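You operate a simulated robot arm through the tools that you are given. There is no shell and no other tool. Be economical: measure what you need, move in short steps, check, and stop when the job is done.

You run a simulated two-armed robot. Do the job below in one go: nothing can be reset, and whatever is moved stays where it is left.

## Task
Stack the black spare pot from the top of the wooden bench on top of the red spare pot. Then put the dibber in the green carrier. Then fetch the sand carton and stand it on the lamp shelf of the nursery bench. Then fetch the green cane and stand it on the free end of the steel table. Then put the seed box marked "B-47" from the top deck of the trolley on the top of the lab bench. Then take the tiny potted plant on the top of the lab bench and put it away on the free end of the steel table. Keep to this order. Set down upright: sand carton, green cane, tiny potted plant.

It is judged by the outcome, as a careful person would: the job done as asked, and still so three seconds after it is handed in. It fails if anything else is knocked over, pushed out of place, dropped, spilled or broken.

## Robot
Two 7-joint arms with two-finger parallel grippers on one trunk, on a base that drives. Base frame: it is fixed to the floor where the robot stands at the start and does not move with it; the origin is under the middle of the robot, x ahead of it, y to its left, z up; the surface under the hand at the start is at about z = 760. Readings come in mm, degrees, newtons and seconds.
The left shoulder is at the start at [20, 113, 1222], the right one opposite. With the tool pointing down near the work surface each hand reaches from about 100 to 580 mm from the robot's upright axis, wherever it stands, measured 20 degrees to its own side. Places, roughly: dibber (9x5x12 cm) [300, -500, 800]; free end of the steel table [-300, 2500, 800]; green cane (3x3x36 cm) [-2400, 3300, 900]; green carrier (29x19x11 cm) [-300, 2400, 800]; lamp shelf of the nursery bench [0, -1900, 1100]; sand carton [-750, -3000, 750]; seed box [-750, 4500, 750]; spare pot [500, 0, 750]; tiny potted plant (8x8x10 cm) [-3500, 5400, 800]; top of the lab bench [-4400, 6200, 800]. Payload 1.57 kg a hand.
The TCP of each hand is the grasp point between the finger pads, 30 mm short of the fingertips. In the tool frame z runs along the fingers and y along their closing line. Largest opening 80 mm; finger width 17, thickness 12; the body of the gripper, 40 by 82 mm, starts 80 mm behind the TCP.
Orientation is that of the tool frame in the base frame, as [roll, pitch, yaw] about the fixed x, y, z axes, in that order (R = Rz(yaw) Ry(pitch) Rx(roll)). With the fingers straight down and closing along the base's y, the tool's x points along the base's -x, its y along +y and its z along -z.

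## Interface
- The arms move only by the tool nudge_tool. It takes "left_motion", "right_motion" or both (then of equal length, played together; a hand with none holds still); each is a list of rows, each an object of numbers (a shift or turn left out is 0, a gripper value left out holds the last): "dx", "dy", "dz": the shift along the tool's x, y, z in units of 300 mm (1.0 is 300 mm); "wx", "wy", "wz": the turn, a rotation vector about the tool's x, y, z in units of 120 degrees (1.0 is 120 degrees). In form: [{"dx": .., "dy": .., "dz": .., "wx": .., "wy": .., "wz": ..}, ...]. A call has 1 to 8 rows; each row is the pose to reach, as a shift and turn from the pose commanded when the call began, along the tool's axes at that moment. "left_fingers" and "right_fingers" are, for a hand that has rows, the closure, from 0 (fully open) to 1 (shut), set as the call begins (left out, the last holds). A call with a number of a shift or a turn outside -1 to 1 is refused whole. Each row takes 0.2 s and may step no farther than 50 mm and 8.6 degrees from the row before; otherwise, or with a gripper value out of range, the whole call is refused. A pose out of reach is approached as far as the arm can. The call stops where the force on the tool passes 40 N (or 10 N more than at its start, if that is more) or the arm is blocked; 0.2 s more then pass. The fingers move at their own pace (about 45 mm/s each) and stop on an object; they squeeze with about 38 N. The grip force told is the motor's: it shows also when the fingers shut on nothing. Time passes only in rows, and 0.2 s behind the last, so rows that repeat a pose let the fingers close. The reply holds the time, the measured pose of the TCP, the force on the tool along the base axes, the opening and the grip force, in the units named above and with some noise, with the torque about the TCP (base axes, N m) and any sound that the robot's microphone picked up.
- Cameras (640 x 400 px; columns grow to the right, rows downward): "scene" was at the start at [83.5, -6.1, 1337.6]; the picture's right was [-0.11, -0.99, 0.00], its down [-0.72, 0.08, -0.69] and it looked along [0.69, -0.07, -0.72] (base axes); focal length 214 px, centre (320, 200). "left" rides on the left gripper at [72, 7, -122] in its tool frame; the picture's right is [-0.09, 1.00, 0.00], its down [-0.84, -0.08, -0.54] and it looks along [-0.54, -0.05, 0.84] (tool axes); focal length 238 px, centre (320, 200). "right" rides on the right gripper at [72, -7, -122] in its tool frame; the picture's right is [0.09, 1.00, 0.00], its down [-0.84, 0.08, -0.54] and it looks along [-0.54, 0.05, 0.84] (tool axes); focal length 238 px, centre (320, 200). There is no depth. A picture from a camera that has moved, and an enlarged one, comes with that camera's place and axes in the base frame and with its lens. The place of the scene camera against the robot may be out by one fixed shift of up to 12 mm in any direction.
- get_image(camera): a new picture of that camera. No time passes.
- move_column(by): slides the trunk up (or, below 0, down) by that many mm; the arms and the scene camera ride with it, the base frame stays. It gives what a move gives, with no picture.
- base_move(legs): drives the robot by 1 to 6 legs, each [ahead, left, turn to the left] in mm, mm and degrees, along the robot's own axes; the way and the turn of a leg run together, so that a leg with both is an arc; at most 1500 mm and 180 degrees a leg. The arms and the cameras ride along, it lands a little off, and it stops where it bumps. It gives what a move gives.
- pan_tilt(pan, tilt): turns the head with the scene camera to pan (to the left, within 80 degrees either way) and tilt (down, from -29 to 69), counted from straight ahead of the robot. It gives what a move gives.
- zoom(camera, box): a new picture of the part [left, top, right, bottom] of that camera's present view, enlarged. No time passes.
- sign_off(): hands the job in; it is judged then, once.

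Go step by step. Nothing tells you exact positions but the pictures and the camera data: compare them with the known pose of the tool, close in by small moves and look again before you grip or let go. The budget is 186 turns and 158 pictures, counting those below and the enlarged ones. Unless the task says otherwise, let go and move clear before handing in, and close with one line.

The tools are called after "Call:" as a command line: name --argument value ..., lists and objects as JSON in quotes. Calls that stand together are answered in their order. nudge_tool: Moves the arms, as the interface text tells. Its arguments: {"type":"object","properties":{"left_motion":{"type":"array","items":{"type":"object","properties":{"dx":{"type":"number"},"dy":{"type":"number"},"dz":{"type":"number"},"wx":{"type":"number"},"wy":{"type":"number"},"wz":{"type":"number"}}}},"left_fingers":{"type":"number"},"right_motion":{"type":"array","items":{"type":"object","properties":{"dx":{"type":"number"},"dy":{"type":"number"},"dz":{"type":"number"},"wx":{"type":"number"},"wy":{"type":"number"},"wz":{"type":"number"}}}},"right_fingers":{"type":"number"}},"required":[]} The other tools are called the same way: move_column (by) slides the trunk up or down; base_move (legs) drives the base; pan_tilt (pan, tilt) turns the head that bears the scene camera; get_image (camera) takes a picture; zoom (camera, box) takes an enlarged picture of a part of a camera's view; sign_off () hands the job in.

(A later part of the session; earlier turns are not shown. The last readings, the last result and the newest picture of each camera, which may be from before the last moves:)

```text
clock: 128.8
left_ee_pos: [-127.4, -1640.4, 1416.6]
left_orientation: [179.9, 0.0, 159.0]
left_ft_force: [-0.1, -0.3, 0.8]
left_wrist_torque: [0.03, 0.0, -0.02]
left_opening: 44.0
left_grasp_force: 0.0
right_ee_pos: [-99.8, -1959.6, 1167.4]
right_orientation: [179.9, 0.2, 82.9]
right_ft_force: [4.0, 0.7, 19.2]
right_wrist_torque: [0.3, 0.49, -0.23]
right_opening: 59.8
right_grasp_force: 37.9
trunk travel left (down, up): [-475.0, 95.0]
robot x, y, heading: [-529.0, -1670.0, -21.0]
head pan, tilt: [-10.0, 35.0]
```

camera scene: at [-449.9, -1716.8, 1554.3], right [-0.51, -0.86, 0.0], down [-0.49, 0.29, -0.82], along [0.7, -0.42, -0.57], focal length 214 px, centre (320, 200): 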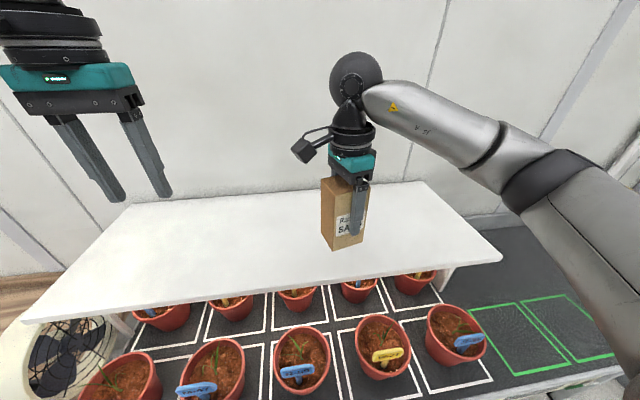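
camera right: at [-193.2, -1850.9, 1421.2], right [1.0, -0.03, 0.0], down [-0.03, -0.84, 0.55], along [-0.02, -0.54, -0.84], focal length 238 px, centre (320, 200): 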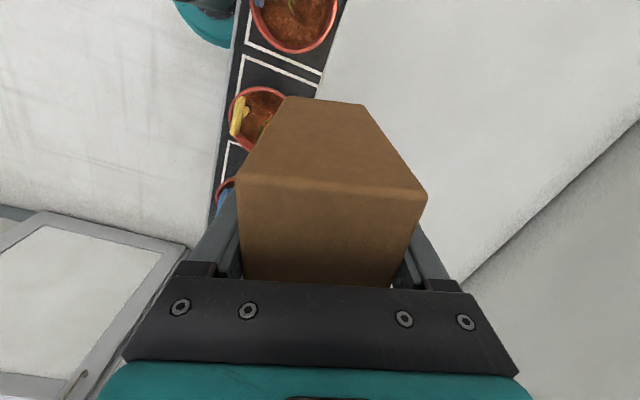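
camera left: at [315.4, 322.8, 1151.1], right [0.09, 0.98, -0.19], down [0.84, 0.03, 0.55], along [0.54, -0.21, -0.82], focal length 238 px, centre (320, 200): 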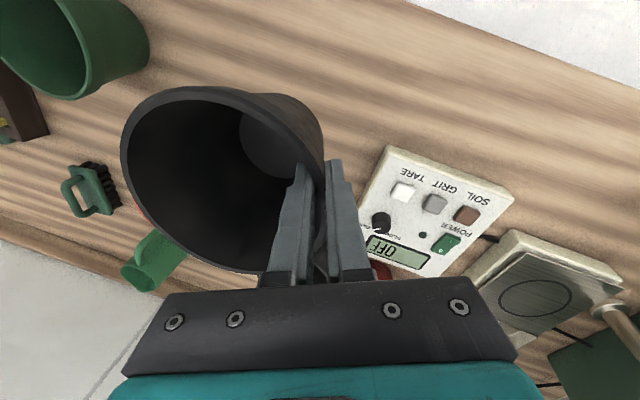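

Call:
nudge_tool --right_motion '[{"dz": -0.005}, {"dz": -0.01}]'

Call:
nudge_tool --right_motion '[{}, {}, {}]' --right_fingers 0

Call:
nudge_tool --right_motion '[{"dz": -0.05}, {"dz": -0.15}, {"dz": -0.3}, {"dz": -0.45}, {"dz": -0.6}]'

Call:
get_image --camera "scene"

```text
clock: 129.4
left_ee_pos: [-126.5, -1640.6, 1416.1]
left_orientation: [179.9, 0.0, 159.0]
left_ft_force: [0.0, 0.5, -0.1]
left_wrist_torque: [-0.03, -0.02, 0.0]
left_opening: 44.1
left_grasp_force: 0.0
right_ee_pos: [-102.4, -1959.5, 1168.1]
right_orientation: [-179.6, 0.3, 82.9]
right_ft_force: [2.5, 3.1, 2.1]
right_wrist_torque: [0.39, -0.45, -0.01]
right_opening: 59.9
right_grasp_force: 37.5
trunk travel left (down, up): [-475.0, 95.0]
robot x, y, heading: [-528.3, -1669.1, -21.2]
head pan, tilt: [-10.0, 35.0]
```

```text
clock: 130.2
left_ee_pos: [-126.5, -1639.5, 1416.5]
left_orientation: [180.0, 0.0, 159.0]
left_ft_force: [-0.4, -0.5, 0.3]
left_wrist_torque: [0.01, -0.01, 0.0]
left_opening: 44.2
left_grasp_force: 0.0
right_ee_pos: [-101.3, -1960.4, 1169.8]
right_orientation: [-179.8, 0.2, 83.0]
right_ft_force: [1.0, 0.4, -0.3]
right_wrist_torque: [0.01, 0.04, -0.01]
right_opening: 79.9
right_grasp_force: 0.0
trunk travel left (down, up): [-475.0, 95.0]
robot x, y, heading: [-527.4, -1668.4, -20.8]
head pan, tilt: [-10.0, 35.0]
```

```text
clock: 131.4
left_ee_pos: [-127.3, -1639.7, 1416.2]
left_orientation: [180.0, -0.1, 159.1]
left_ft_force: [-0.5, -0.5, -0.2]
left_wrist_torque: [-0.01, -0.01, -0.01]
left_opening: 43.9
left_grasp_force: 0.1
right_ee_pos: [-101.8, -1959.7, 1350.8]
right_orientation: [-179.9, 0.1, 83.0]
right_ft_force: [0.2, -0.2, -1.2]
right_wrist_torque: [-0.03, 0.02, 0.0]
right_opening: 79.8
right_grasp_force: 0.0
trunk travel left (down, up): [-475.0, 95.0]
robot x, y, heading: [-527.9, -1670.6, -21.0]
head pan, tilt: [-10.0, 35.0]
```

```text
103 pictures are left
camera scene: at [-450.5, -1716.0, 1554.3], right [-0.51, -0.86, 0.0], down [-0.49, 0.29, -0.82], along [0.7, -0.42, -0.57], focal length 214 px, centre (320, 200)
```

scene: 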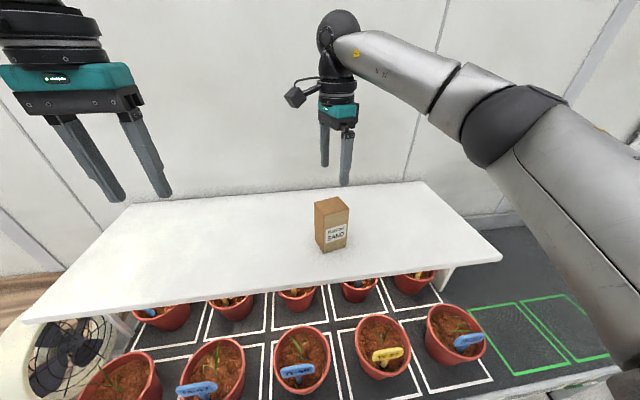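

The sand carton stands on the lamp shelf. Next is the green cane; I'll back out, drive up the aisle past the steel table and look around there.

Call:
base_move --legs '[[-560, 0, 0], [0, 0, 90], [1500, 0, 0], [1500, 0, 0], [1400, 0, 0]]'

Call:
pan_tilt --pan 60 --tilt 20

Call:
get_image --camera "scene"

```text
clock: 159.2
left_ee_pos: [442.3, 3066.8, 1418.1]
left_orientation: [180.0, -0.1, -110.2]
left_ft_force: [0.0, -0.8, 0.4]
left_wrist_torque: [0.0, 0.02, 0.01]
left_opening: 43.7
left_grasp_force: 0.0
right_ee_pos: [763.7, 3096.4, 1349.8]
right_orientation: [-179.8, 0.2, 173.5]
right_ft_force: [-0.8, 0.5, 0.1]
right_wrist_torque: [0.0, 0.0, -0.02]
right_opening: 80.2
right_grasp_force: 0.1
trunk travel left (down, up): [-475.0, 95.0]
robot x, y, heading: [482.1, 2662.8, 69.8]
head pan, tilt: [-10.0, 35.0]
```

```text
clock: 160.6
left_ee_pos: [443.8, 3067.1, 1416.5]
left_orientation: [180.0, 0.1, -110.3]
left_ft_force: [-0.1, -0.8, -1.0]
left_wrist_torque: [0.02, 0.02, 0.01]
left_opening: 43.7
left_grasp_force: 0.1
right_ee_pos: [763.2, 3097.9, 1350.3]
right_orientation: [-179.8, 0.2, 173.6]
right_ft_force: [-0.4, -0.8, 0.2]
right_wrist_torque: [0.0, -0.01, 0.0]
right_opening: 79.9
right_grasp_force: 0.1
trunk travel left (down, up): [-475.0, 95.0]
robot x, y, heading: [476.1, 2665.7, 69.7]
head pan, tilt: [60.0, 20.0]
```

```text
102 pictures are left
camera scene: at [415.9, 2748.8, 1578.1], right [0.77, 0.64, 0.0], down [0.22, -0.26, -0.94], along [-0.6, 0.72, -0.34], focal length 214 px, centre (320, 200)
```

scene: 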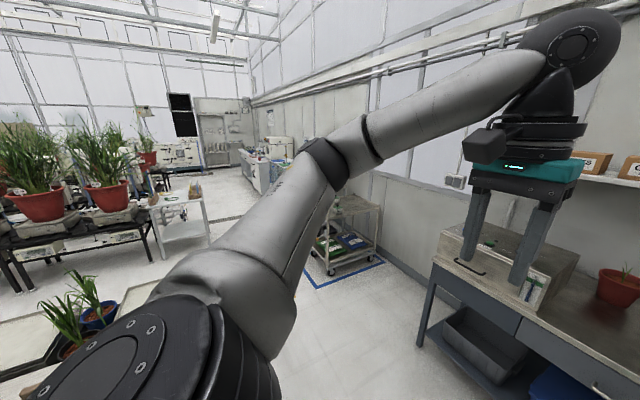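

Ahead-left I see a white side table beside the plant rack, where the cane should be, and the trolley farther right inside a blue outline. I'll take the cross corridor beyond the steel table's end.

Call:
base_move --legs '[[390, 0, 0], [0, 0, 89.3], [1200, 0, 0], [1100, 0, 0]]'

Call:
pan_tilt --pan 35 --tilt 25

Call:
get_image --camera "scene"

```text
clock: 177.8
left_ee_pos: [-1942.5, 3790.9, 1416.3]
left_orientation: [-180.0, 0.0, -19.6]
left_ft_force: [-0.6, -0.4, 0.4]
left_wrist_torque: [-0.01, 0.01, 0.0]
left_opening: 43.8
left_grasp_force: 0.0
right_ee_pos: [-1975.6, 4110.2, 1349.3]
right_orientation: [-179.8, 0.2, -95.8]
right_ft_force: [0.0, -0.1, -0.7]
right_wrist_torque: [-0.01, 0.01, -0.02]
right_opening: 80.1
right_grasp_force: 0.1
trunk travel left (down, up): [-475.0, 95.0]
robot x, y, heading: [-1543.6, 3829.0, 160.1]
head pan, tilt: [60.0, 20.0]
```

```text
clock: 178.6
left_ee_pos: [-1941.0, 3791.1, 1417.3]
left_orientation: [-179.9, -0.1, -19.8]
left_ft_force: [0.5, 1.5, -0.1]
left_wrist_torque: [0.01, 0.0, -0.01]
left_opening: 44.0
left_grasp_force: 0.0
right_ee_pos: [-1975.8, 4110.2, 1349.7]
right_orientation: [-179.7, 0.2, -95.9]
right_ft_force: [-0.1, 0.5, -0.4]
right_wrist_torque: [-0.03, 0.0, -0.01]
right_opening: 79.8
right_grasp_force: 0.1
trunk travel left (down, up): [-475.0, 95.0]
robot x, y, heading: [-1539.1, 3828.2, 160.3]
head pan, tilt: [35.0, 25.0]
```

```text
101 pictures are left
camera scene: at [-1645.4, 3811.0, 1570.1], right [-0.26, 0.96, 0.0], down [0.41, 0.11, -0.91], along [-0.87, -0.24, -0.42], focal length 214 px, centre (320, 200)
```

scene: 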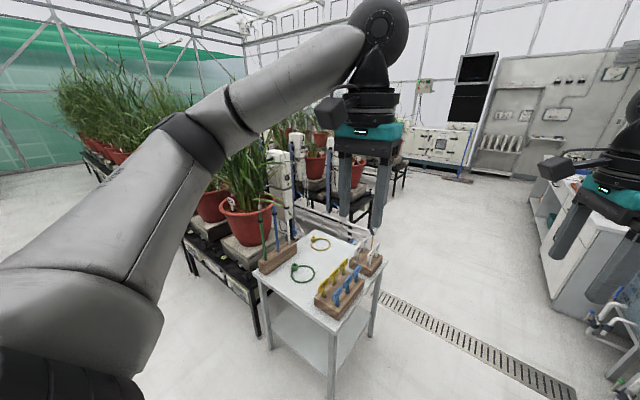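

The white table is here, holding wooden blocks with upright sticks. I'll zoom in to find the green cane.

Call:
zoom --camera "scene" --box '[230, 180, 410, 330]'

```text
2.67 times, centred on (320, 255) of scene
camera zoom: at [-1645.4, 3811.0, 1570.1], right [-0.26, 0.96, 0.0], down [0.41, 0.11, -0.91], along [-0.87, -0.24, -0.42], focal length 572 px, centre (320, 53)
```

zoom: 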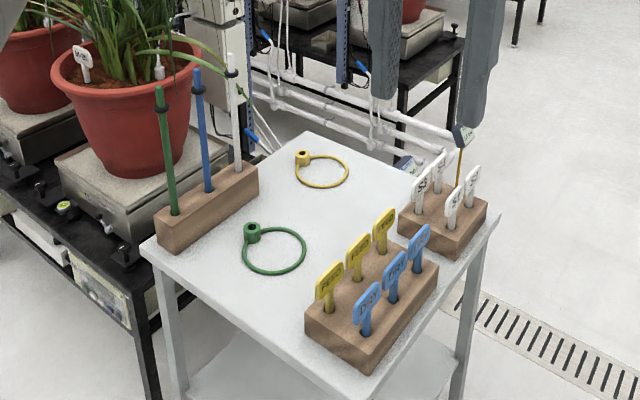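

The three canes stand in a block at the table's near-left corner; the green one is near [-2443, 3289] with its top at about 1080. I'll lower the trunk and drive into place for the left hand.

Call:
move_column --by -150

Call:
base_move --legs '[[0, 0, -1.3], [0, 600, 0], [210, 0, 0]]'

Call:
pan_tilt --pan 15 --tilt 35

Call:
get_image --camera "scene"

Call:
get_image --camera "left"

```text
clock: 180.4
left_ee_pos: [-1941.2, 3790.3, 1266.5]
left_orientation: [180.0, 0.1, -19.7]
left_ft_force: [0.4, 0.8, -0.7]
left_wrist_torque: [0.02, 0.0, -0.02]
left_opening: 44.1
left_grasp_force: 0.2
right_ee_pos: [-1974.6, 4109.8, 1201.0]
right_orientation: [-179.9, 0.2, -95.8]
right_ft_force: [-0.8, -0.1, 0.5]
right_wrist_torque: [-0.01, -0.01, -0.02]
right_opening: 79.8
right_grasp_force: 0.0
trunk travel left (down, up): [-325.0, 245.0]
robot x, y, heading: [-1538.4, 3831.9, 160.4]
head pan, tilt: [35.0, 25.0]
```

```text
clock: 185.3
left_ee_pos: [-2350.2, 3316.2, 1266.9]
left_orientation: [-179.9, 0.0, -21.0]
left_ft_force: [0.6, 0.7, 0.4]
left_wrist_torque: [-0.01, -0.03, 0.01]
left_opening: 44.0
left_grasp_force: 0.1
right_ee_pos: [-2377.7, 3635.2, 1199.9]
right_orientation: [-179.8, 0.3, -97.1]
right_ft_force: [-0.1, 0.3, -0.6]
right_wrist_torque: [0.01, -0.05, -0.01]
right_opening: 79.9
right_grasp_force: 0.0
trunk travel left (down, up): [-325.0, 245.0]
robot x, y, heading: [-1947.1, 3347.6, 159.1]
head pan, tilt: [35.0, 25.0]
```

```text
clock: 186.2
left_ee_pos: [-2349.5, 3315.7, 1266.8]
left_orientation: [-180.0, 0.0, -21.0]
left_ft_force: [-0.1, -0.2, -0.1]
left_wrist_torque: [0.0, -0.03, -0.01]
left_opening: 43.9
left_grasp_force: 0.1
right_ee_pos: [-2376.4, 3635.6, 1199.9]
right_orientation: [-179.8, 0.2, -97.1]
right_ft_force: [0.6, -1.0, -0.3]
right_wrist_torque: [0.0, 0.01, -0.02]
right_opening: 80.0
right_grasp_force: 0.0
trunk travel left (down, up): [-325.0, 245.0]
robot x, y, heading: [-1950.2, 3347.7, 159.1]
head pan, tilt: [15.0, 35.0]
```

```text
99 pictures are left
camera scene: at [-2051.6, 3361.3, 1404.3], right [0.1, 0.99, 0.0], down [0.57, -0.06, -0.82], along [-0.81, 0.08, -0.57], focal length 214 px, centre (320, 200)
```

scene: 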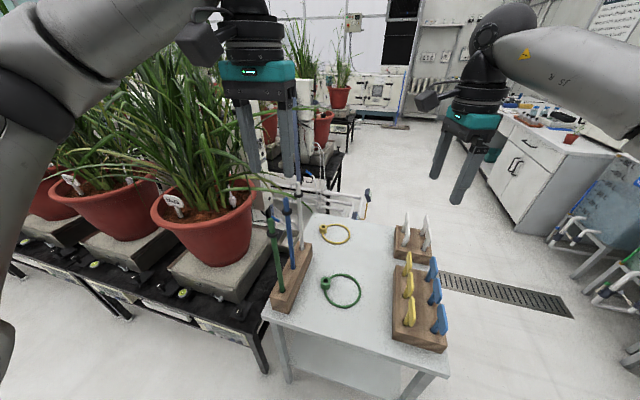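

```text
98 pictures are left
camera left: at [-2285.7, 3283.8, 1389.1], right [-0.44, -0.9, 0.0], down [-0.75, 0.37, 0.54], along [-0.49, 0.24, -0.84], focal length 238 px, centre (320, 200)
```

left: 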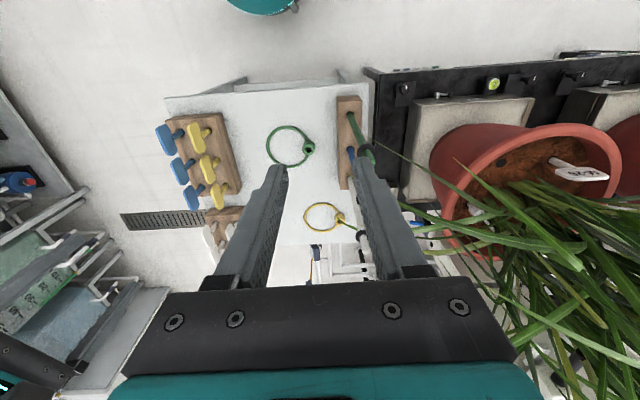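

The left camera sees the green cane near [-2440, 3278], with plant leaves close by on its left. I'll zoom in on it.

Call:
zoom --camera "left" --box '[310, 80, 430, 200]'

Call:
zoom --camera "scene" --box '[220, 130, 380, 320]'

```text
3.33 times, centred on (370, 140) of left
camera zoom: at [-2285.7, 3283.8, 1389.1], right [-0.44, -0.9, 0.0], down [-0.75, 0.37, 0.54], along [-0.49, 0.24, -0.84], focal length 794 px, centre (153, 400)
```

zoom: 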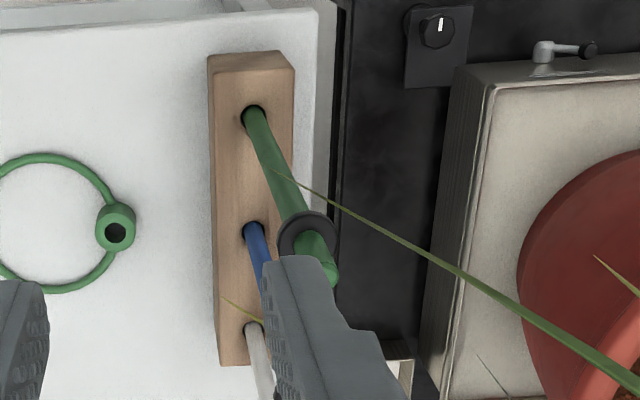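

```text
2.11 times, centred on (300, 225) of scene
camera zoom: at [-2051.6, 3361.3, 1404.3], right [0.1, 0.99, 0.0], down [0.57, -0.06, -0.82], along [-0.81, 0.08, -0.57], focal length 452 px, centre (362, 147)
```

zoom: 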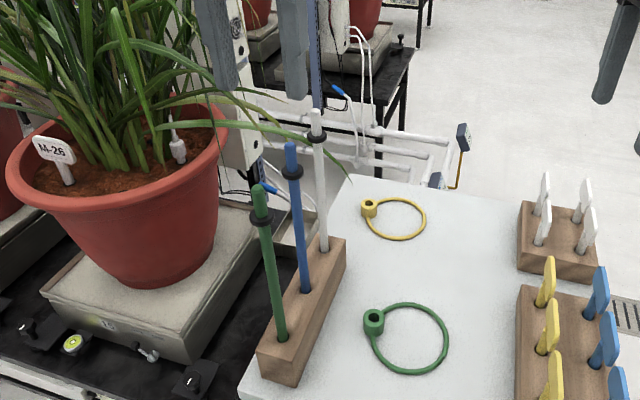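

Triangulating gives the cane at about [-2455, 3279], top near 1057, with a collar some 50 mm below. I'll bring the left hand just above its top and check the alignment.

Call:
nudge_tool --left_motion '[{"dx": -0.07, "dy": 0.06, "dz": 0.08}, {"dx": -0.14, "dy": 0.12, "dz": 0.18}, {"dx": -0.21, "dy": 0.18, "dz": 0.28}, {"dx": -0.285, "dy": 0.24, "dz": 0.38}, {"dx": -0.285, "dy": 0.24, "dz": 0.5}]' --left_fingers 0.3

Call:
get_image --camera "left"

Call:
zoom --camera "scene" --box '[200, 100, 380, 320]'

```text
clock: 187.4
left_ee_pos: [-2456.6, 3278.4, 1117.4]
left_orientation: [180.0, 0.0, -21.0]
left_ft_force: [-0.4, 0.5, 0.4]
left_wrist_torque: [0.02, -0.03, 0.01]
left_opening: 56.2
left_grasp_force: 0.1
right_ee_pos: [-2377.3, 3635.6, 1199.9]
right_orientation: [-179.7, 0.3, -97.1]
right_ft_force: [0.1, -1.4, -0.2]
right_wrist_torque: [0.01, -0.03, -0.01]
right_opening: 80.1
right_grasp_force: 0.1
trunk travel left (down, up): [-325.0, 245.0]
robot x, y, heading: [-1946.7, 3346.1, 159.0]
head pan, tilt: [15.0, 35.0]
```

```text
95 pictures are left
camera left: at [-2392.0, 3246.2, 1239.5], right [-0.44, -0.9, 0.0], down [-0.75, 0.37, 0.54], along [-0.49, 0.24, -0.84], focal length 238 px, centre (320, 200)
```

left: 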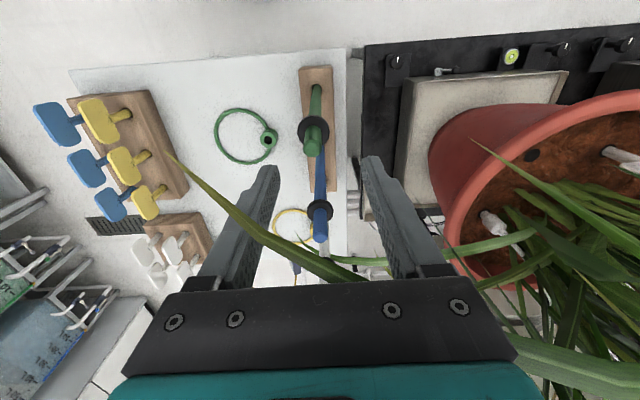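

```text
1.82 times, centred on (290, 210) of scene
camera zoom: at [-2051.5, 3361.2, 1404.3], right [0.1, 0.99, 0.0], down [0.57, -0.06, -0.82], along [-0.81, 0.09, -0.57], focal length 390 px, centre (374, 182)
```

zoom: 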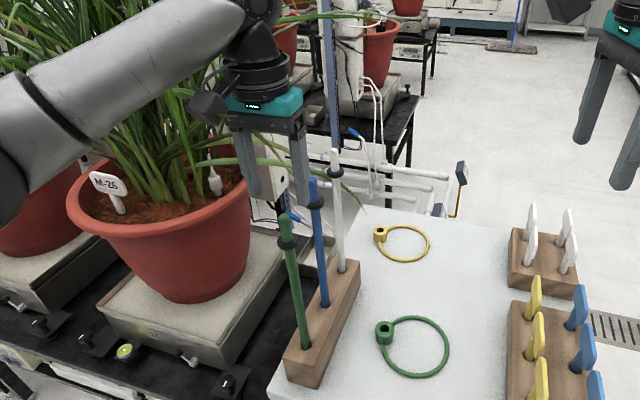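

The cane top sits under the hand, 6 mm off to one side. I'll shift, lower to grip the stick above its collar, and close.

Call:
nudge_tool --left_motion '[{"dy": -0.022, "dz": 0.08}, {"dy": -0.022, "dz": 0.16}, {"dy": -0.022, "dz": 0.25}]'

Call:
zoom --camera "left" --box '[240, 60, 420, 260]'

```text
clock: 188.2
left_ee_pos: [-2453.3, 3286.1, 1042.8]
left_orientation: [179.9, 0.1, -20.9]
left_ft_force: [0.4, 0.8, 0.5]
left_wrist_torque: [-0.01, -0.01, -0.02]
left_opening: 55.9
left_grasp_force: 0.0
right_ee_pos: [-2376.2, 3636.2, 1200.8]
right_orientation: [-179.8, 0.2, -97.1]
right_ft_force: [-0.5, -0.4, 0.8]
right_wrist_torque: [0.02, 0.03, -0.01]
right_opening: 79.9
right_grasp_force: 0.0
trunk travel left (down, up): [-325.0, 245.0]
robot x, y, heading: [-1946.6, 3349.6, 158.6]
head pan, tilt: [15.0, 35.0]
```

```text
2.00 times, centred on (330, 160) of left
camera zoom: at [-2389.2, 3253.8, 1164.2], right [-0.44, -0.9, 0.0], down [-0.75, 0.37, 0.54], along [-0.49, 0.24, -0.84], focal length 477 px, centre (300, 280)
```

zoom: 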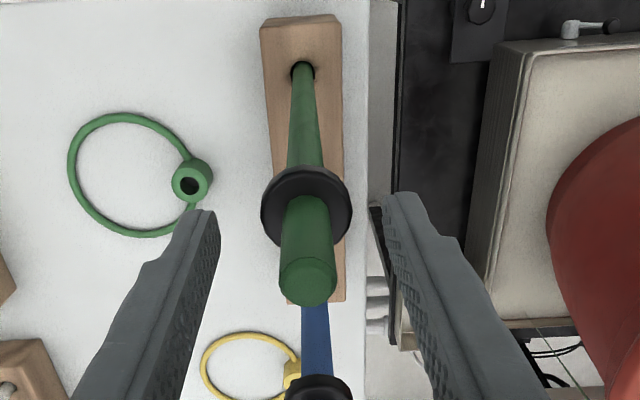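

The stick, about 16 mm thick, is between the pads. I'll close, then lift straight up.

Call:
nudge_tool --left_motion '[{"dy": 0.008}, {"dy": 0.008}, {"dy": 0.008}, {"dy": 0.008}]' --left_fingers 1

Call:
nudge_tool --left_motion '[{"dz": -0.05}, {"dz": -0.15}, {"dz": -0.3}, {"dz": -0.45}, {"dz": -0.6}]'

Call:
get_image --camera "scene"

```text
clock: 189.2
left_ee_pos: [-2453.9, 3283.7, 1043.0]
left_orientation: [-180.0, 0.0, -21.0]
left_ft_force: [0.2, 0.0, 0.4]
left_wrist_torque: [0.01, -0.01, 0.03]
left_opening: 27.4
left_grasp_force: 34.7
right_ee_pos: [-2376.0, 3635.9, 1200.0]
right_orientation: [-179.8, 0.3, -97.1]
right_ft_force: [0.3, -0.7, 0.2]
right_wrist_torque: [0.02, -0.03, 0.01]
right_opening: 80.0
right_grasp_force: 0.2
trunk travel left (down, up): [-325.0, 245.0]
robot x, y, heading: [-1947.5, 3344.7, 159.1]
head pan, tilt: [15.0, 35.0]
```

```text
clock: 190.4
left_ee_pos: [-2454.2, 3283.6, 1223.3]
left_orientation: [180.0, 0.0, -21.0]
left_ft_force: [0.1, -0.1, -0.4]
left_wrist_torque: [-0.01, 0.0, -0.04]
left_opening: 27.4
left_grasp_force: 37.8
right_ee_pos: [-2376.3, 3636.7, 1200.1]
right_orientation: [-180.0, 0.3, -97.1]
right_ft_force: [0.7, -0.5, -0.3]
right_wrist_torque: [-0.03, 0.03, -0.01]
right_opening: 79.8
right_grasp_force: 0.0
trunk travel left (down, up): [-325.0, 245.0]
robot x, y, heading: [-1946.9, 3345.6, 158.9]
head pan, tilt: [15.0, 35.0]
```

```text
92 pictures are left
camera scene: at [-2050.9, 3361.5, 1404.3], right [0.1, 0.99, 0.0], down [0.57, -0.06, -0.82], along [-0.81, 0.09, -0.57], focal length 214 px, centre (320, 200)
```

scene: 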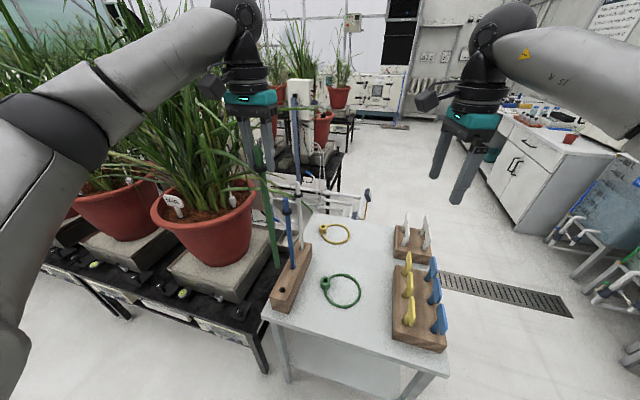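

The fingers hold the collar, with an opening of 27 mm, and the cane has come out of the block. I'll zoom in to see how it hangs and what its foot looks like.

Call:
zoom --camera "scene" --box '[210, 80, 330, 320]'

Call:
zoom --camera "left" --box '[240, 30, 420, 260]'

```text
1.67 times, centred on (270, 200) of scene
camera zoom: at [-2050.9, 3361.5, 1404.3], right [0.1, 0.99, 0.0], down [0.57, -0.06, -0.82], along [-0.81, 0.09, -0.57], focal length 358 px, centre (403, 200)
```

zoom: 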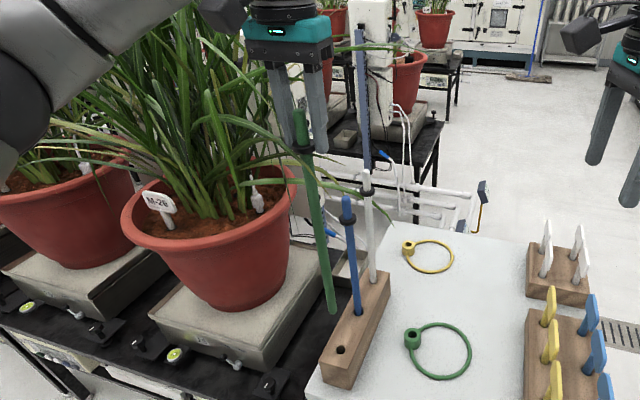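

```text
1.74 times, centred on (330, 145) of left
camera zoom: at [-2388.8, 3250.9, 1344.8], right [-0.44, -0.9, 0.0], down [-0.75, 0.37, 0.54], along [-0.49, 0.24, -0.84], focal length 414 px, centre (303, 296)
```

zoom: 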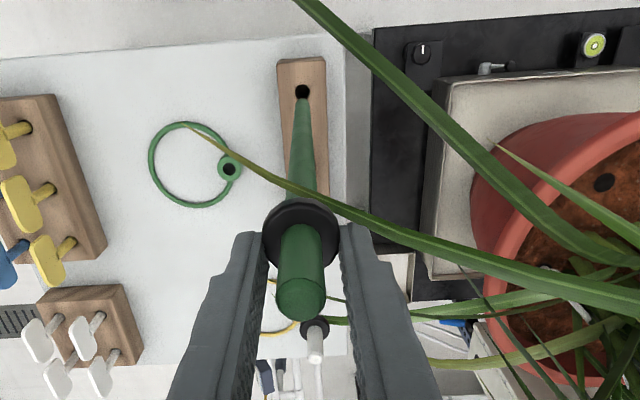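

The cane hangs straight. I'll raise it and drive back, still facing the same way, to the front of the steel table's free end.

Call:
nudge_tool --left_motion '[{"dz": -0.1}, {"dz": -0.22}, {"dz": -0.34}]'

Call:
base_move --legs '[[-300, 0, 0], [0, -620, 0], [-1100, 0, 0], [-1050, 0, 0], [0, 470, 0]]'

Call:
get_image --camera "scene"

```text
clock: 191.2
left_ee_pos: [-2454.0, 3283.5, 1324.9]
left_orientation: [180.0, 0.0, -21.1]
left_ft_force: [0.0, -0.5, -0.2]
left_wrist_torque: [0.0, 0.0, -0.02]
left_opening: 27.3
left_grasp_force: 37.9
right_ee_pos: [-2375.7, 3636.4, 1202.1]
right_orientation: [-179.9, 0.2, -97.1]
right_ft_force: [-1.0, -0.2, 0.4]
right_wrist_torque: [0.01, 0.02, 0.02]
right_opening: 80.0
right_grasp_force: 0.0
trunk travel left (down, up): [-325.0, 245.0]
robot x, y, heading: [-1949.6, 3344.4, 158.9]
head pan, tilt: [15.0, 35.0]
```

```text
clock: 208.9
left_ee_pos: [-115.6, 2548.6, 1325.0]
left_orientation: [180.0, 0.0, -20.0]
left_ft_force: [0.1, 0.4, -0.7]
left_wrist_torque: [0.0, -0.02, -0.01]
left_opening: 27.6
left_grasp_force: 37.8
right_ee_pos: [-43.9, 2902.7, 1200.3]
right_orientation: [-179.7, 0.2, -96.1]
right_ft_force: [-0.2, -0.5, 0.1]
right_wrist_torque: [0.0, -0.02, 0.02]
right_opening: 80.1
right_grasp_force: 0.0
trunk travel left (down, up): [-325.0, 245.0]
robot x, y, heading: [389.3, 2619.8, 160.1]
head pan, tilt: [15.0, 35.0]
```

```text
89 pictures are left
camera scene: at [285.6, 2632.9, 1404.3], right [0.09, 1.0, 0.0], down [0.57, -0.05, -0.82], along [-0.82, 0.07, -0.57], focal length 214 px, centre (320, 200)
```

scene: 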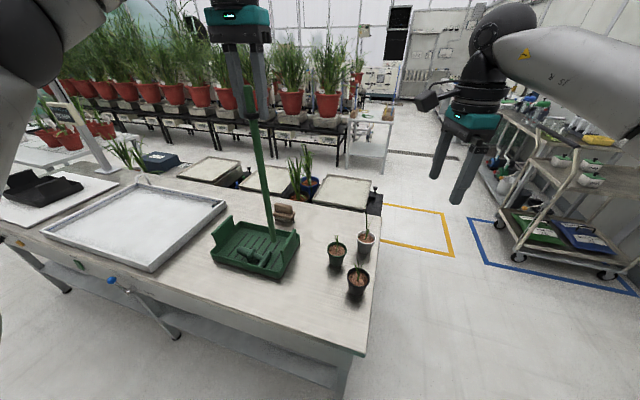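

The free stretch between the carrier and the small pots lies around [-75, 2600]. I'll bring the cane there and lower it most of the way.

Call:
nudge_tool --left_motion '[{"dx": 0.035, "dy": -0.1}, {"dx": 0.069, "dy": -0.207}, {"dx": 0.069, "dy": -0.207, "dz": 0.12}, {"dx": 0.069, "dy": -0.207, "dz": 0.25}, {"dx": 0.069, "dy": -0.207, "dz": 0.38}, {"dx": 0.069, "dy": -0.207, "dz": 0.5}, {"dx": 0.069, "dy": -0.207, "dz": 0.5}]'

Call:
get_image --camera "scene"

Call:
get_image --camera "left"

```text
clock: 210.5
left_ee_pos: [-73.3, 2600.3, 1174.1]
left_orientation: [180.0, 0.0, -19.8]
left_ft_force: [-0.1, 0.2, -1.7]
left_wrist_torque: [-0.05, -0.01, -0.06]
left_opening: 27.3
left_grasp_force: 37.9
right_ee_pos: [-44.3, 2902.6, 1200.1]
right_orientation: [-179.7, 0.2, -96.1]
right_ft_force: [-0.1, 0.4, -0.2]
right_wrist_torque: [0.01, 0.0, 0.0]
right_opening: 80.3
right_grasp_force: 0.0
trunk travel left (down, up): [-325.0, 245.0]
robot x, y, heading: [387.5, 2614.5, 159.9]
head pan, tilt: [15.0, 35.0]
```

```text
88 pictures are left
camera scene: at [285.9, 2633.4, 1404.3], right [0.09, 1.0, 0.0], down [0.57, -0.05, -0.82], along [-0.82, 0.07, -0.57], focal length 214 px, centre (320, 200)
```

scene: 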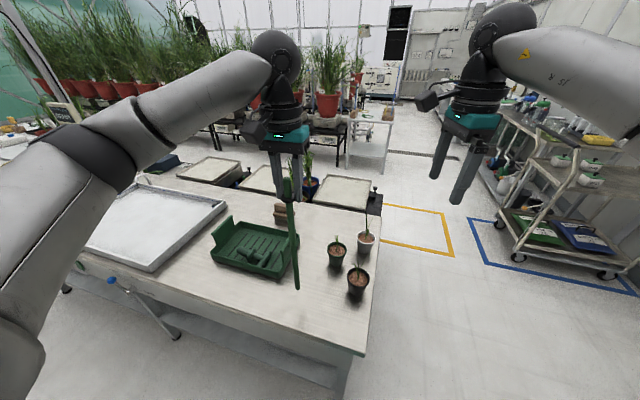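

```text
87 pictures are left
camera left: at [-8.8, 2569.3, 1295.7], right [-0.43, -0.9, 0.0], down [-0.76, 0.36, 0.54], along [-0.49, 0.23, -0.84], focal length 238 px, centre (320, 200)
```

left: 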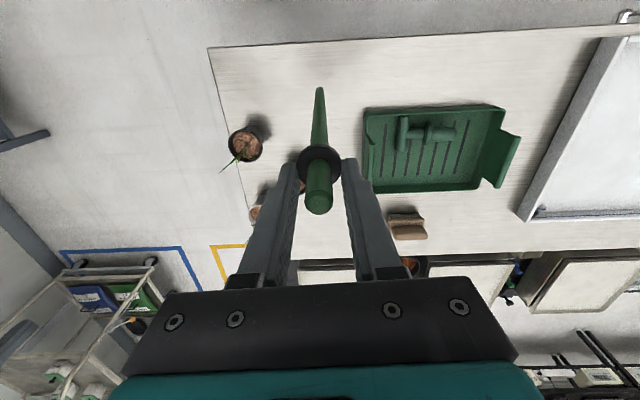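

The cane hangs close to plumb. I'll zoom in on both views to measure its tilt and bottom height before the last stretch.

Call:
zoom --camera "scene" --box '[240, 160, 360, 310]'

Call:
zoom --camera "left" --box '[260, 70, 380, 220]'

```text
2.67 times, centred on (300, 235) of scene
camera zoom: at [285.9, 2633.4, 1404.3], right [0.09, 1.0, 0.0], down [0.57, -0.05, -0.82], along [-0.82, 0.07, -0.57], focal length 572 px, centre (373, 107)
```

zoom: 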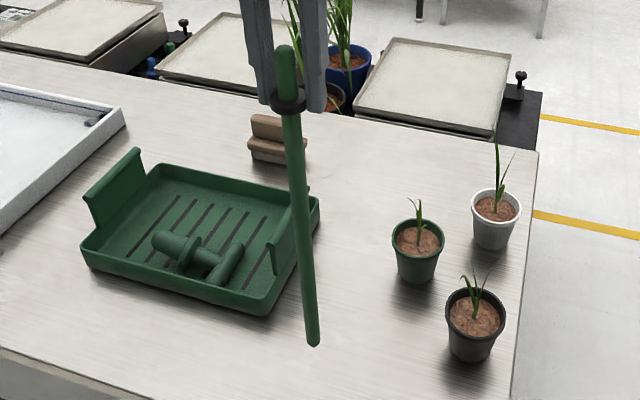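

```text
2.67 times, centred on (320, 145) of left
camera zoom: at [-8.8, 2569.3, 1295.7], right [-0.43, -0.9, 0.0], down [-0.76, 0.36, 0.54], along [-0.49, 0.23, -0.84], focal length 636 px, centre (320, 347)
```

zoom: 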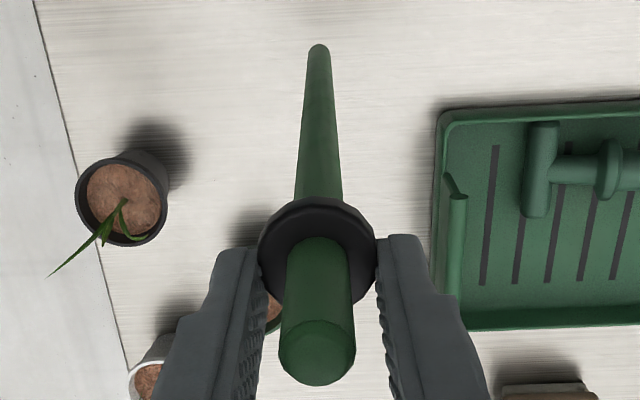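

The bottom leans about 1° towards the robot, so I'll correct that with a small turn and lower to just above the table.

Call:
nudge_tool --left_motion '[{"dz": 0.05, "wy": -0.008}, {"dz": 0.1, "wy": -0.008}, {"dz": 0.14, "wy": -0.008}]'

Call:
zoom --camera "scene" --box '[270, 240, 330, 320]'

Call:
zoom --camera "left" --box '[280, 70, 360, 220]'

```text
clock: 211.3
left_ee_pos: [-74.0, 2599.9, 1131.2]
left_orientation: [-180.0, 1.1, -19.9]
left_ft_force: [0.3, 0.2, -0.3]
left_wrist_torque: [0.0, 0.01, 0.02]
left_opening: 27.3
left_grasp_force: 37.8
right_ee_pos: [-43.5, 2901.5, 1200.3]
right_orientation: [-179.7, 0.2, -96.1]
right_ft_force: [0.1, -1.0, -0.7]
right_wrist_torque: [0.0, 0.01, -0.02]
right_opening: 79.8
right_grasp_force: 0.0
trunk travel left (down, up): [-325.0, 245.0]
robot x, y, heading: [391.0, 2616.9, 160.0]
head pan, tilt: [15.0, 35.0]
```

```text
5.00 times, centred on (300, 280) of scene
camera zoom: at [285.7, 2633.3, 1404.3], right [0.09, 1.0, 0.0], down [0.57, -0.05, -0.82], along [-0.82, 0.07, -0.57], focal length 1072 px, centre (420, -200)
```

zoom: 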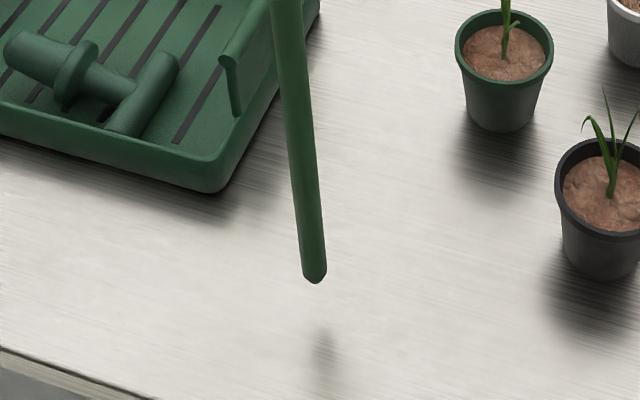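

```text
2.67 times, centred on (320, 145) of left
camera zoom: at [-7.5, 2568.2, 1252.4], right [-0.43, -0.9, 0.0], down [-0.75, 0.35, 0.56], along [-0.5, 0.24, -0.83], focal length 636 px, centre (320, 347)
```

zoom: 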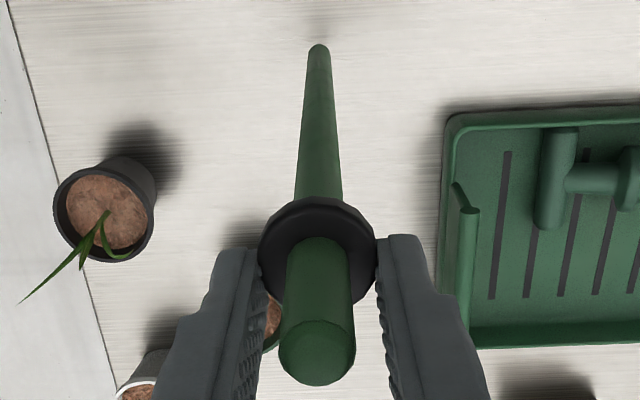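

The shadow shows the bottom is still some way above the table. I'll continue down slowly.

Call:
nudge_tool --left_motion '[{"dz": 0.01}, {"dz": 0.02}, {"dz": 0.03}, {"dz": 0.04}, {"dz": 0.05}, {"dz": 0.06}]'

Call:
zoom --camera "scene" --box '[270, 240, 330, 320]'

```text
clock: 212.7
left_ee_pos: [-74.0, 2600.6, 1115.3]
left_orientation: [180.0, 1.1, -19.9]
left_ft_force: [-0.2, -0.2, 0.3]
left_wrist_torque: [-0.03, 0.0, -0.01]
left_opening: 27.5
left_grasp_force: 38.0
right_ee_pos: [-43.0, 2902.7, 1200.3]
right_orientation: [-179.9, 0.2, -96.0]
right_ft_force: [-0.1, -0.1, 0.2]
right_wrist_torque: [0.0, 0.0, 0.0]
right_opening: 79.9
right_grasp_force: 0.1
trunk travel left (down, up): [-325.0, 245.0]
robot x, y, heading: [388.7, 2619.8, 160.2]
head pan, tilt: [15.0, 35.0]
```

```text
5.00 times, centred on (300, 280) of scene
camera zoom: at [285.7, 2633.4, 1404.3], right [0.09, 1.0, 0.0], down [0.57, -0.05, -0.82], along [-0.82, 0.07, -0.57], focal length 1072 px, centre (420, -200)
```

zoom: 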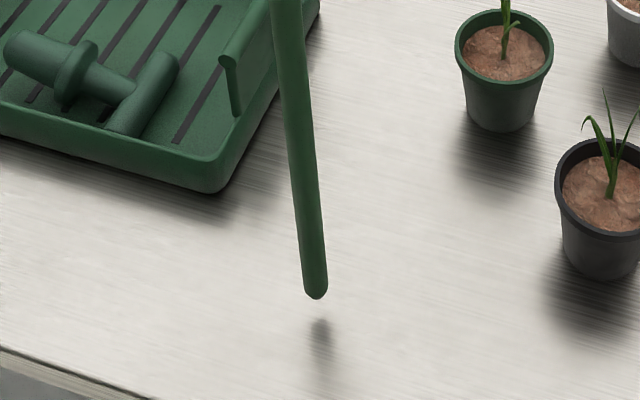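

About 13 mm remain. I'll go the last stretch with fine steps.

Call:
nudge_tool --left_motion '[{"dz": 0.015}, {"dz": 0.027}, {"dz": 0.031}, {"dz": 0.035}, {"dz": 0.038}, {"dz": 0.041}]'

Call:
zoom --camera "scene" --box '[270, 240, 330, 320]'

```text
clock: 214.1
left_ee_pos: [-75.5, 2600.0, 1102.0]
left_orientation: [180.0, 1.0, -19.9]
left_ft_force: [0.3, -0.8, -0.8]
left_wrist_torque: [0.01, 0.01, 0.05]
left_opening: 27.4
left_grasp_force: 38.2
right_ee_pos: [-43.8, 2901.9, 1199.5]
right_orientation: [-179.8, 0.2, -96.1]
right_ft_force: [0.7, 0.7, 0.8]
right_wrist_torque: [0.0, 0.03, 0.01]
right_opening: 80.0
right_grasp_force: 0.1
trunk travel left (down, up): [-325.0, 245.0]
robot x, y, heading: [389.2, 2622.7, 160.1]
head pan, tilt: [15.0, 35.0]
```

```text
5.00 times, centred on (300, 280) of scene
camera zoom: at [285.7, 2633.4, 1404.3], right [0.09, 1.0, 0.0], down [0.57, -0.05, -0.82], along [-0.82, 0.07, -0.57], focal length 1072 px, centre (420, -200)
```

zoom: 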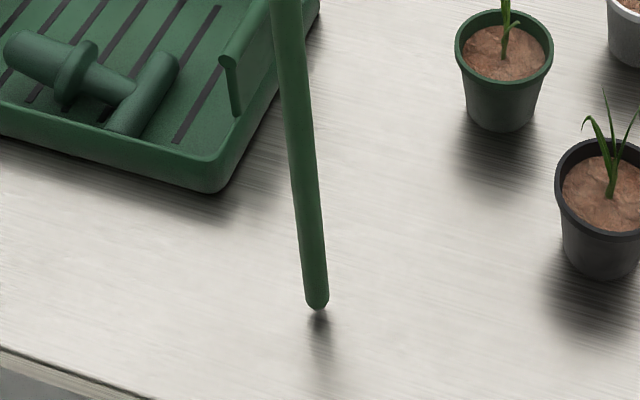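

It's almost touching; I'll take 1 mm steps now.

Call:
nudge_tool --left_motion '[{"dz": 0.004}, {"dz": 0.007}, {"dz": 0.01}]'

```text
clock: 214.9
left_ee_pos: [-75.5, 2599.9, 1098.6]
left_orientation: [179.9, 0.9, -20.0]
left_ft_force: [0.2, -1.2, -0.8]
left_wrist_torque: [-0.01, -0.01, 0.02]
left_opening: 27.4
left_grasp_force: 37.8
right_ee_pos: [-44.2, 2902.7, 1199.4]
right_orientation: [-179.8, 0.2, -96.1]
right_ft_force: [0.4, 0.2, -0.5]
right_wrist_torque: [0.02, -0.01, 0.01]
right_opening: 80.1
right_grasp_force: 0.0
trunk travel left (down, up): [-325.0, 245.0]
robot x, y, heading: [390.4, 2620.7, 160.1]
head pan, tilt: [15.0, 35.0]
```

Call:
nudge_tool --left_motion '[{"dz": 0.004}, {"dz": 0.008}]'

Call:
zoom --camera "scene" --box '[280, 260, 320, 310]'

```text
clock: 215.5
left_ee_pos: [-74.3, 2599.9, 1096.9]
left_orientation: [180.0, 0.9, -19.9]
left_ft_force: [0.4, -0.1, -0.5]
left_wrist_torque: [0.02, -0.04, -0.01]
left_opening: 27.2
left_grasp_force: 38.1
right_ee_pos: [-44.3, 2901.5, 1199.9]
right_orientation: [-179.8, 0.3, -96.1]
right_ft_force: [0.2, 0.4, -1.4]
right_wrist_torque: [-0.03, 0.04, -0.01]
right_opening: 80.1
right_grasp_force: 0.1
trunk travel left (down, up): [-325.0, 245.0]
robot x, y, heading: [388.7, 2620.2, 160.1]
head pan, tilt: [15.0, 35.0]
```

```text
8.00 times, centred on (300, 285) of scene
camera zoom: at [285.7, 2633.4, 1404.3], right [0.09, 1.0, 0.0], down [0.57, -0.05, -0.82], along [-0.82, 0.07, -0.57], focal length 1716 px, centre (480, -480)
```

zoom: 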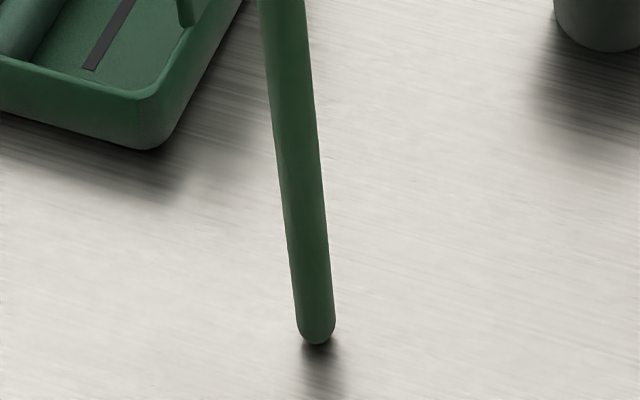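

Call:
nudge_tool --left_motion '[{"dz": 0.003}, {"dz": 0.006}, {"dz": 0.009}, {"dz": 0.012}]'

```text
clock: 216.5
left_ee_pos: [-74.6, 2600.7, 1095.1]
left_orientation: [180.0, 1.0, -20.0]
left_ft_force: [1.6, -0.7, 6.2]
left_wrist_torque: [-0.19, -0.25, -0.01]
left_opening: 27.3
left_grasp_force: 37.2
right_ee_pos: [-42.9, 2902.7, 1200.1]
right_orientation: [-179.9, 0.2, -96.1]
right_ft_force: [0.1, -0.1, 0.3]
right_wrist_torque: [0.01, 0.02, 0.0]
right_opening: 79.8
right_grasp_force: 0.1
trunk travel left (down, up): [-325.0, 245.0]
robot x, y, heading: [384.2, 2617.2, 160.0]
head pan, tilt: [15.0, 35.0]
```

Contact, at 6 N. I'll check from the left camera that the cane is plumb before letting go.

Call:
zoom --camera "left" --box '[280, 70, 360, 220]'

Call:
zoom --camera "scene" --box '[250, 170, 340, 310]'

```text
2.67 times, centred on (320, 145) of left
camera zoom: at [-7.5, 2568.4, 1215.3], right [-0.43, -0.9, 0.0], down [-0.75, 0.35, 0.56], along [-0.5, 0.24, -0.83], focal length 636 px, centre (320, 347)
```

zoom: 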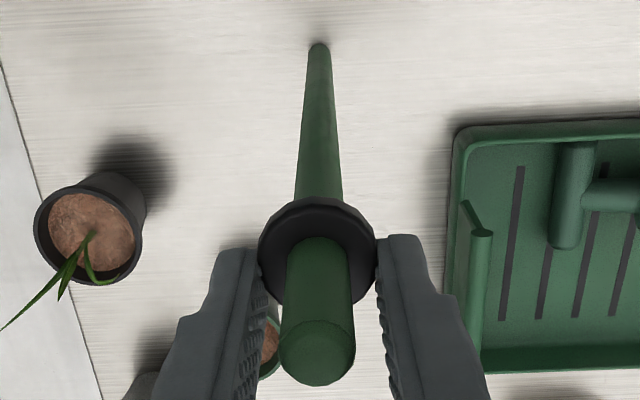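

```text
2.86 times, centred on (295, 240) of scene
camera zoom: at [286.3, 2633.4, 1404.4], right [0.09, 1.0, 0.0], down [0.57, -0.05, -0.82], along [-0.82, 0.07, -0.57], focal length 613 px, centre (391, 86)
```

zoom: 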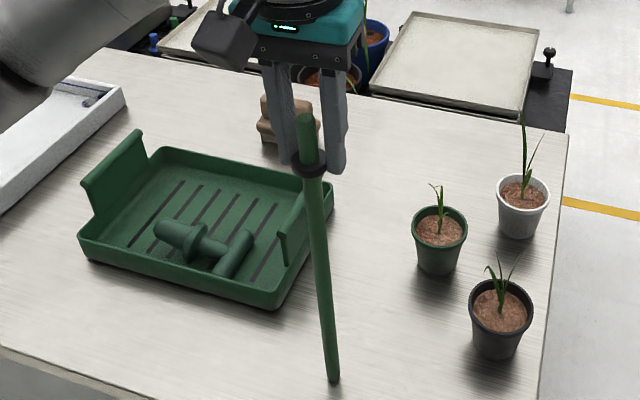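

The cane looks plumb to within half a degree. I'll ease the push and open just a few millimetres, keeping it caged, to see whether it stands.

Call:
nudge_tool --left_motion '[{"dz": -0.003}, {"dz": -0.004}]'

Call:
nudge_tool --left_motion '[{}, {}, {}, {}]' --left_fingers 0.56

Call:
zoom --camera "left" --box '[280, 70, 360, 220]'

Call:
zoom --camera "scene" --box '[250, 170, 340, 310]'

```text
clock: 217.1
left_ee_pos: [-75.4, 2600.0, 1093.5]
left_orientation: [-180.0, 1.0, -20.0]
left_ft_force: [-0.1, 0.3, 1.5]
left_wrist_torque: [0.09, 0.16, -0.01]
left_opening: 27.2
left_grasp_force: 37.8
right_ee_pos: [-44.5, 2901.8, 1199.5]
right_orientation: [-179.8, 0.1, -96.0]
right_ft_force: [-1.1, -0.1, -0.1]
right_wrist_torque: [-0.02, 0.04, 0.01]
right_opening: 80.1
right_grasp_force: 0.0
trunk travel left (down, up): [-325.0, 245.0]
robot x, y, heading: [387.4, 2617.8, 159.9]
head pan, tilt: [15.0, 35.0]
```

```text
clock: 218.1
left_ee_pos: [-73.8, 2600.1, 1094.5]
left_orientation: [-179.9, 0.9, -19.9]
left_ft_force: [0.1, -0.3, 0.6]
left_wrist_torque: [-0.02, 0.04, -0.05]
left_opening: 35.1
left_grasp_force: 0.0
right_ee_pos: [-44.7, 2902.1, 1200.8]
right_orientation: [-179.8, 0.2, -96.1]
right_ft_force: [-0.2, 0.8, -0.2]
right_wrist_torque: [0.02, 0.03, 0.02]
right_opening: 80.2
right_grasp_force: 0.1
trunk travel left (down, up): [-325.0, 245.0]
robot x, y, heading: [389.3, 2618.0, 160.0]
head pan, tilt: [15.0, 35.0]
```

```text
2.67 times, centred on (320, 145) of left
camera zoom: at [-7.8, 2568.4, 1215.5], right [-0.43, -0.9, 0.0], down [-0.75, 0.36, 0.56], along [-0.5, 0.24, -0.83], focal length 636 px, centre (320, 347)
```

zoom: 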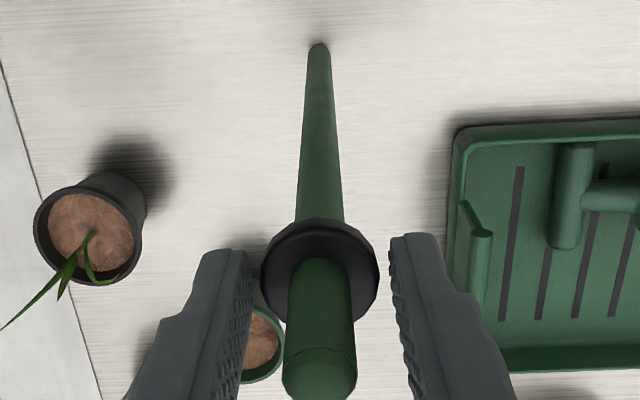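

```text
2.86 times, centred on (295, 240) of scene
camera zoom: at [285.8, 2633.4, 1404.3], right [0.09, 1.0, 0.0], down [0.57, -0.05, -0.82], along [-0.82, 0.07, -0.57], focal length 613 px, centre (391, 86)
```

zoom: 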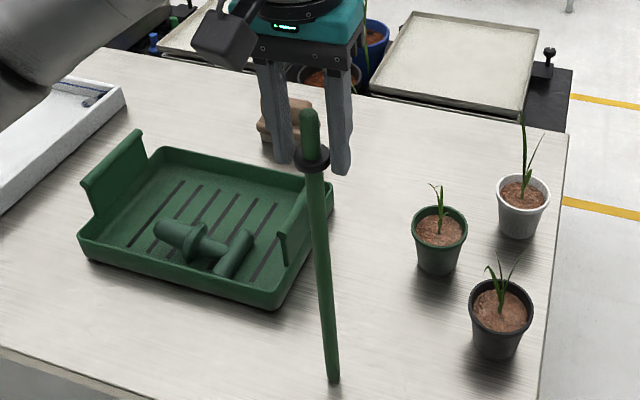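

The top moved about 4 mm after release and the cane seems to be standing on its own. I'll let a little time pass and look again.

Call:
nudge_tool --left_motion '[{}, {}]'

Call:
zoom --camera "left" --box '[280, 70, 360, 220]'

```text
clock: 218.7
left_ee_pos: [-74.3, 2600.1, 1095.1]
left_orientation: [179.9, 1.0, -19.9]
left_ft_force: [0.5, -0.4, -0.3]
left_wrist_torque: [-0.01, 0.0, 0.03]
left_opening: 35.0
left_grasp_force: 0.0
right_ee_pos: [-44.6, 2902.3, 1200.2]
right_orientation: [-179.8, 0.2, -96.1]
right_ft_force: [-0.4, -0.3, -0.7]
right_wrist_torque: [0.02, 0.01, 0.0]
right_opening: 80.0
right_grasp_force: 0.0
trunk travel left (down, up): [-325.0, 245.0]
robot x, y, heading: [386.5, 2620.6, 160.0]
head pan, tilt: [15.0, 35.0]
```

```text
2.67 times, centred on (320, 145) of left
camera zoom: at [-7.8, 2568.4, 1215.5], right [-0.43, -0.9, 0.0], down [-0.75, 0.36, 0.56], along [-0.5, 0.24, -0.83], focal length 636 px, centre (320, 347)
```

zoom: 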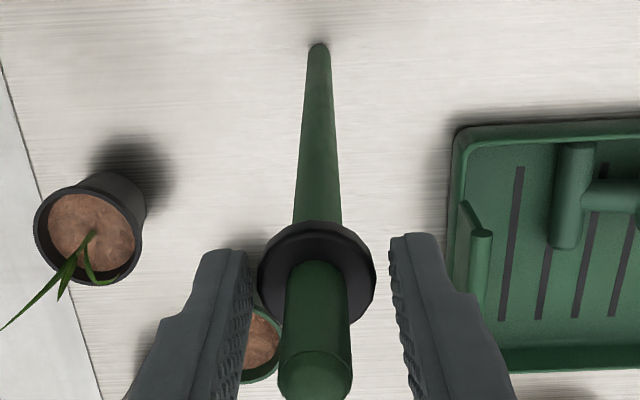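

Call:
nudge_tool --left_motion '[{}, {}, {}, {}, {}, {}]'

Call:
zoom --camera "left" --box '[280, 70, 360, 220]'

```text
clock: 220.1
left_ee_pos: [-75.7, 2599.6, 1093.3]
left_orientation: [179.9, 1.0, -20.0]
left_ft_force: [-0.1, 0.0, -1.0]
left_wrist_torque: [0.03, 0.02, -0.03]
left_opening: 34.9
left_grasp_force: 0.0
right_ee_pos: [-44.2, 2902.5, 1200.3]
right_orientation: [-179.8, 0.1, -96.2]
right_ft_force: [0.8, -0.7, 1.0]
right_wrist_torque: [0.02, 0.02, 0.0]
right_opening: 80.0
right_grasp_force: 0.1
trunk travel left (down, up): [-325.0, 245.0]
robot x, y, heading: [386.8, 2619.2, 160.2]
head pan, tilt: [15.0, 35.0]
```

```text
2.67 times, centred on (320, 145) of left
camera zoom: at [-7.8, 2568.4, 1215.5], right [-0.43, -0.9, 0.0], down [-0.75, 0.36, 0.56], along [-0.5, 0.24, -0.83], focal length 636 px, centre (320, 347)
```

zoom: 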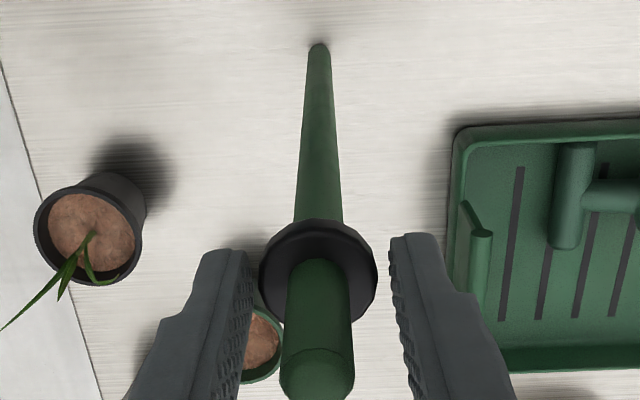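

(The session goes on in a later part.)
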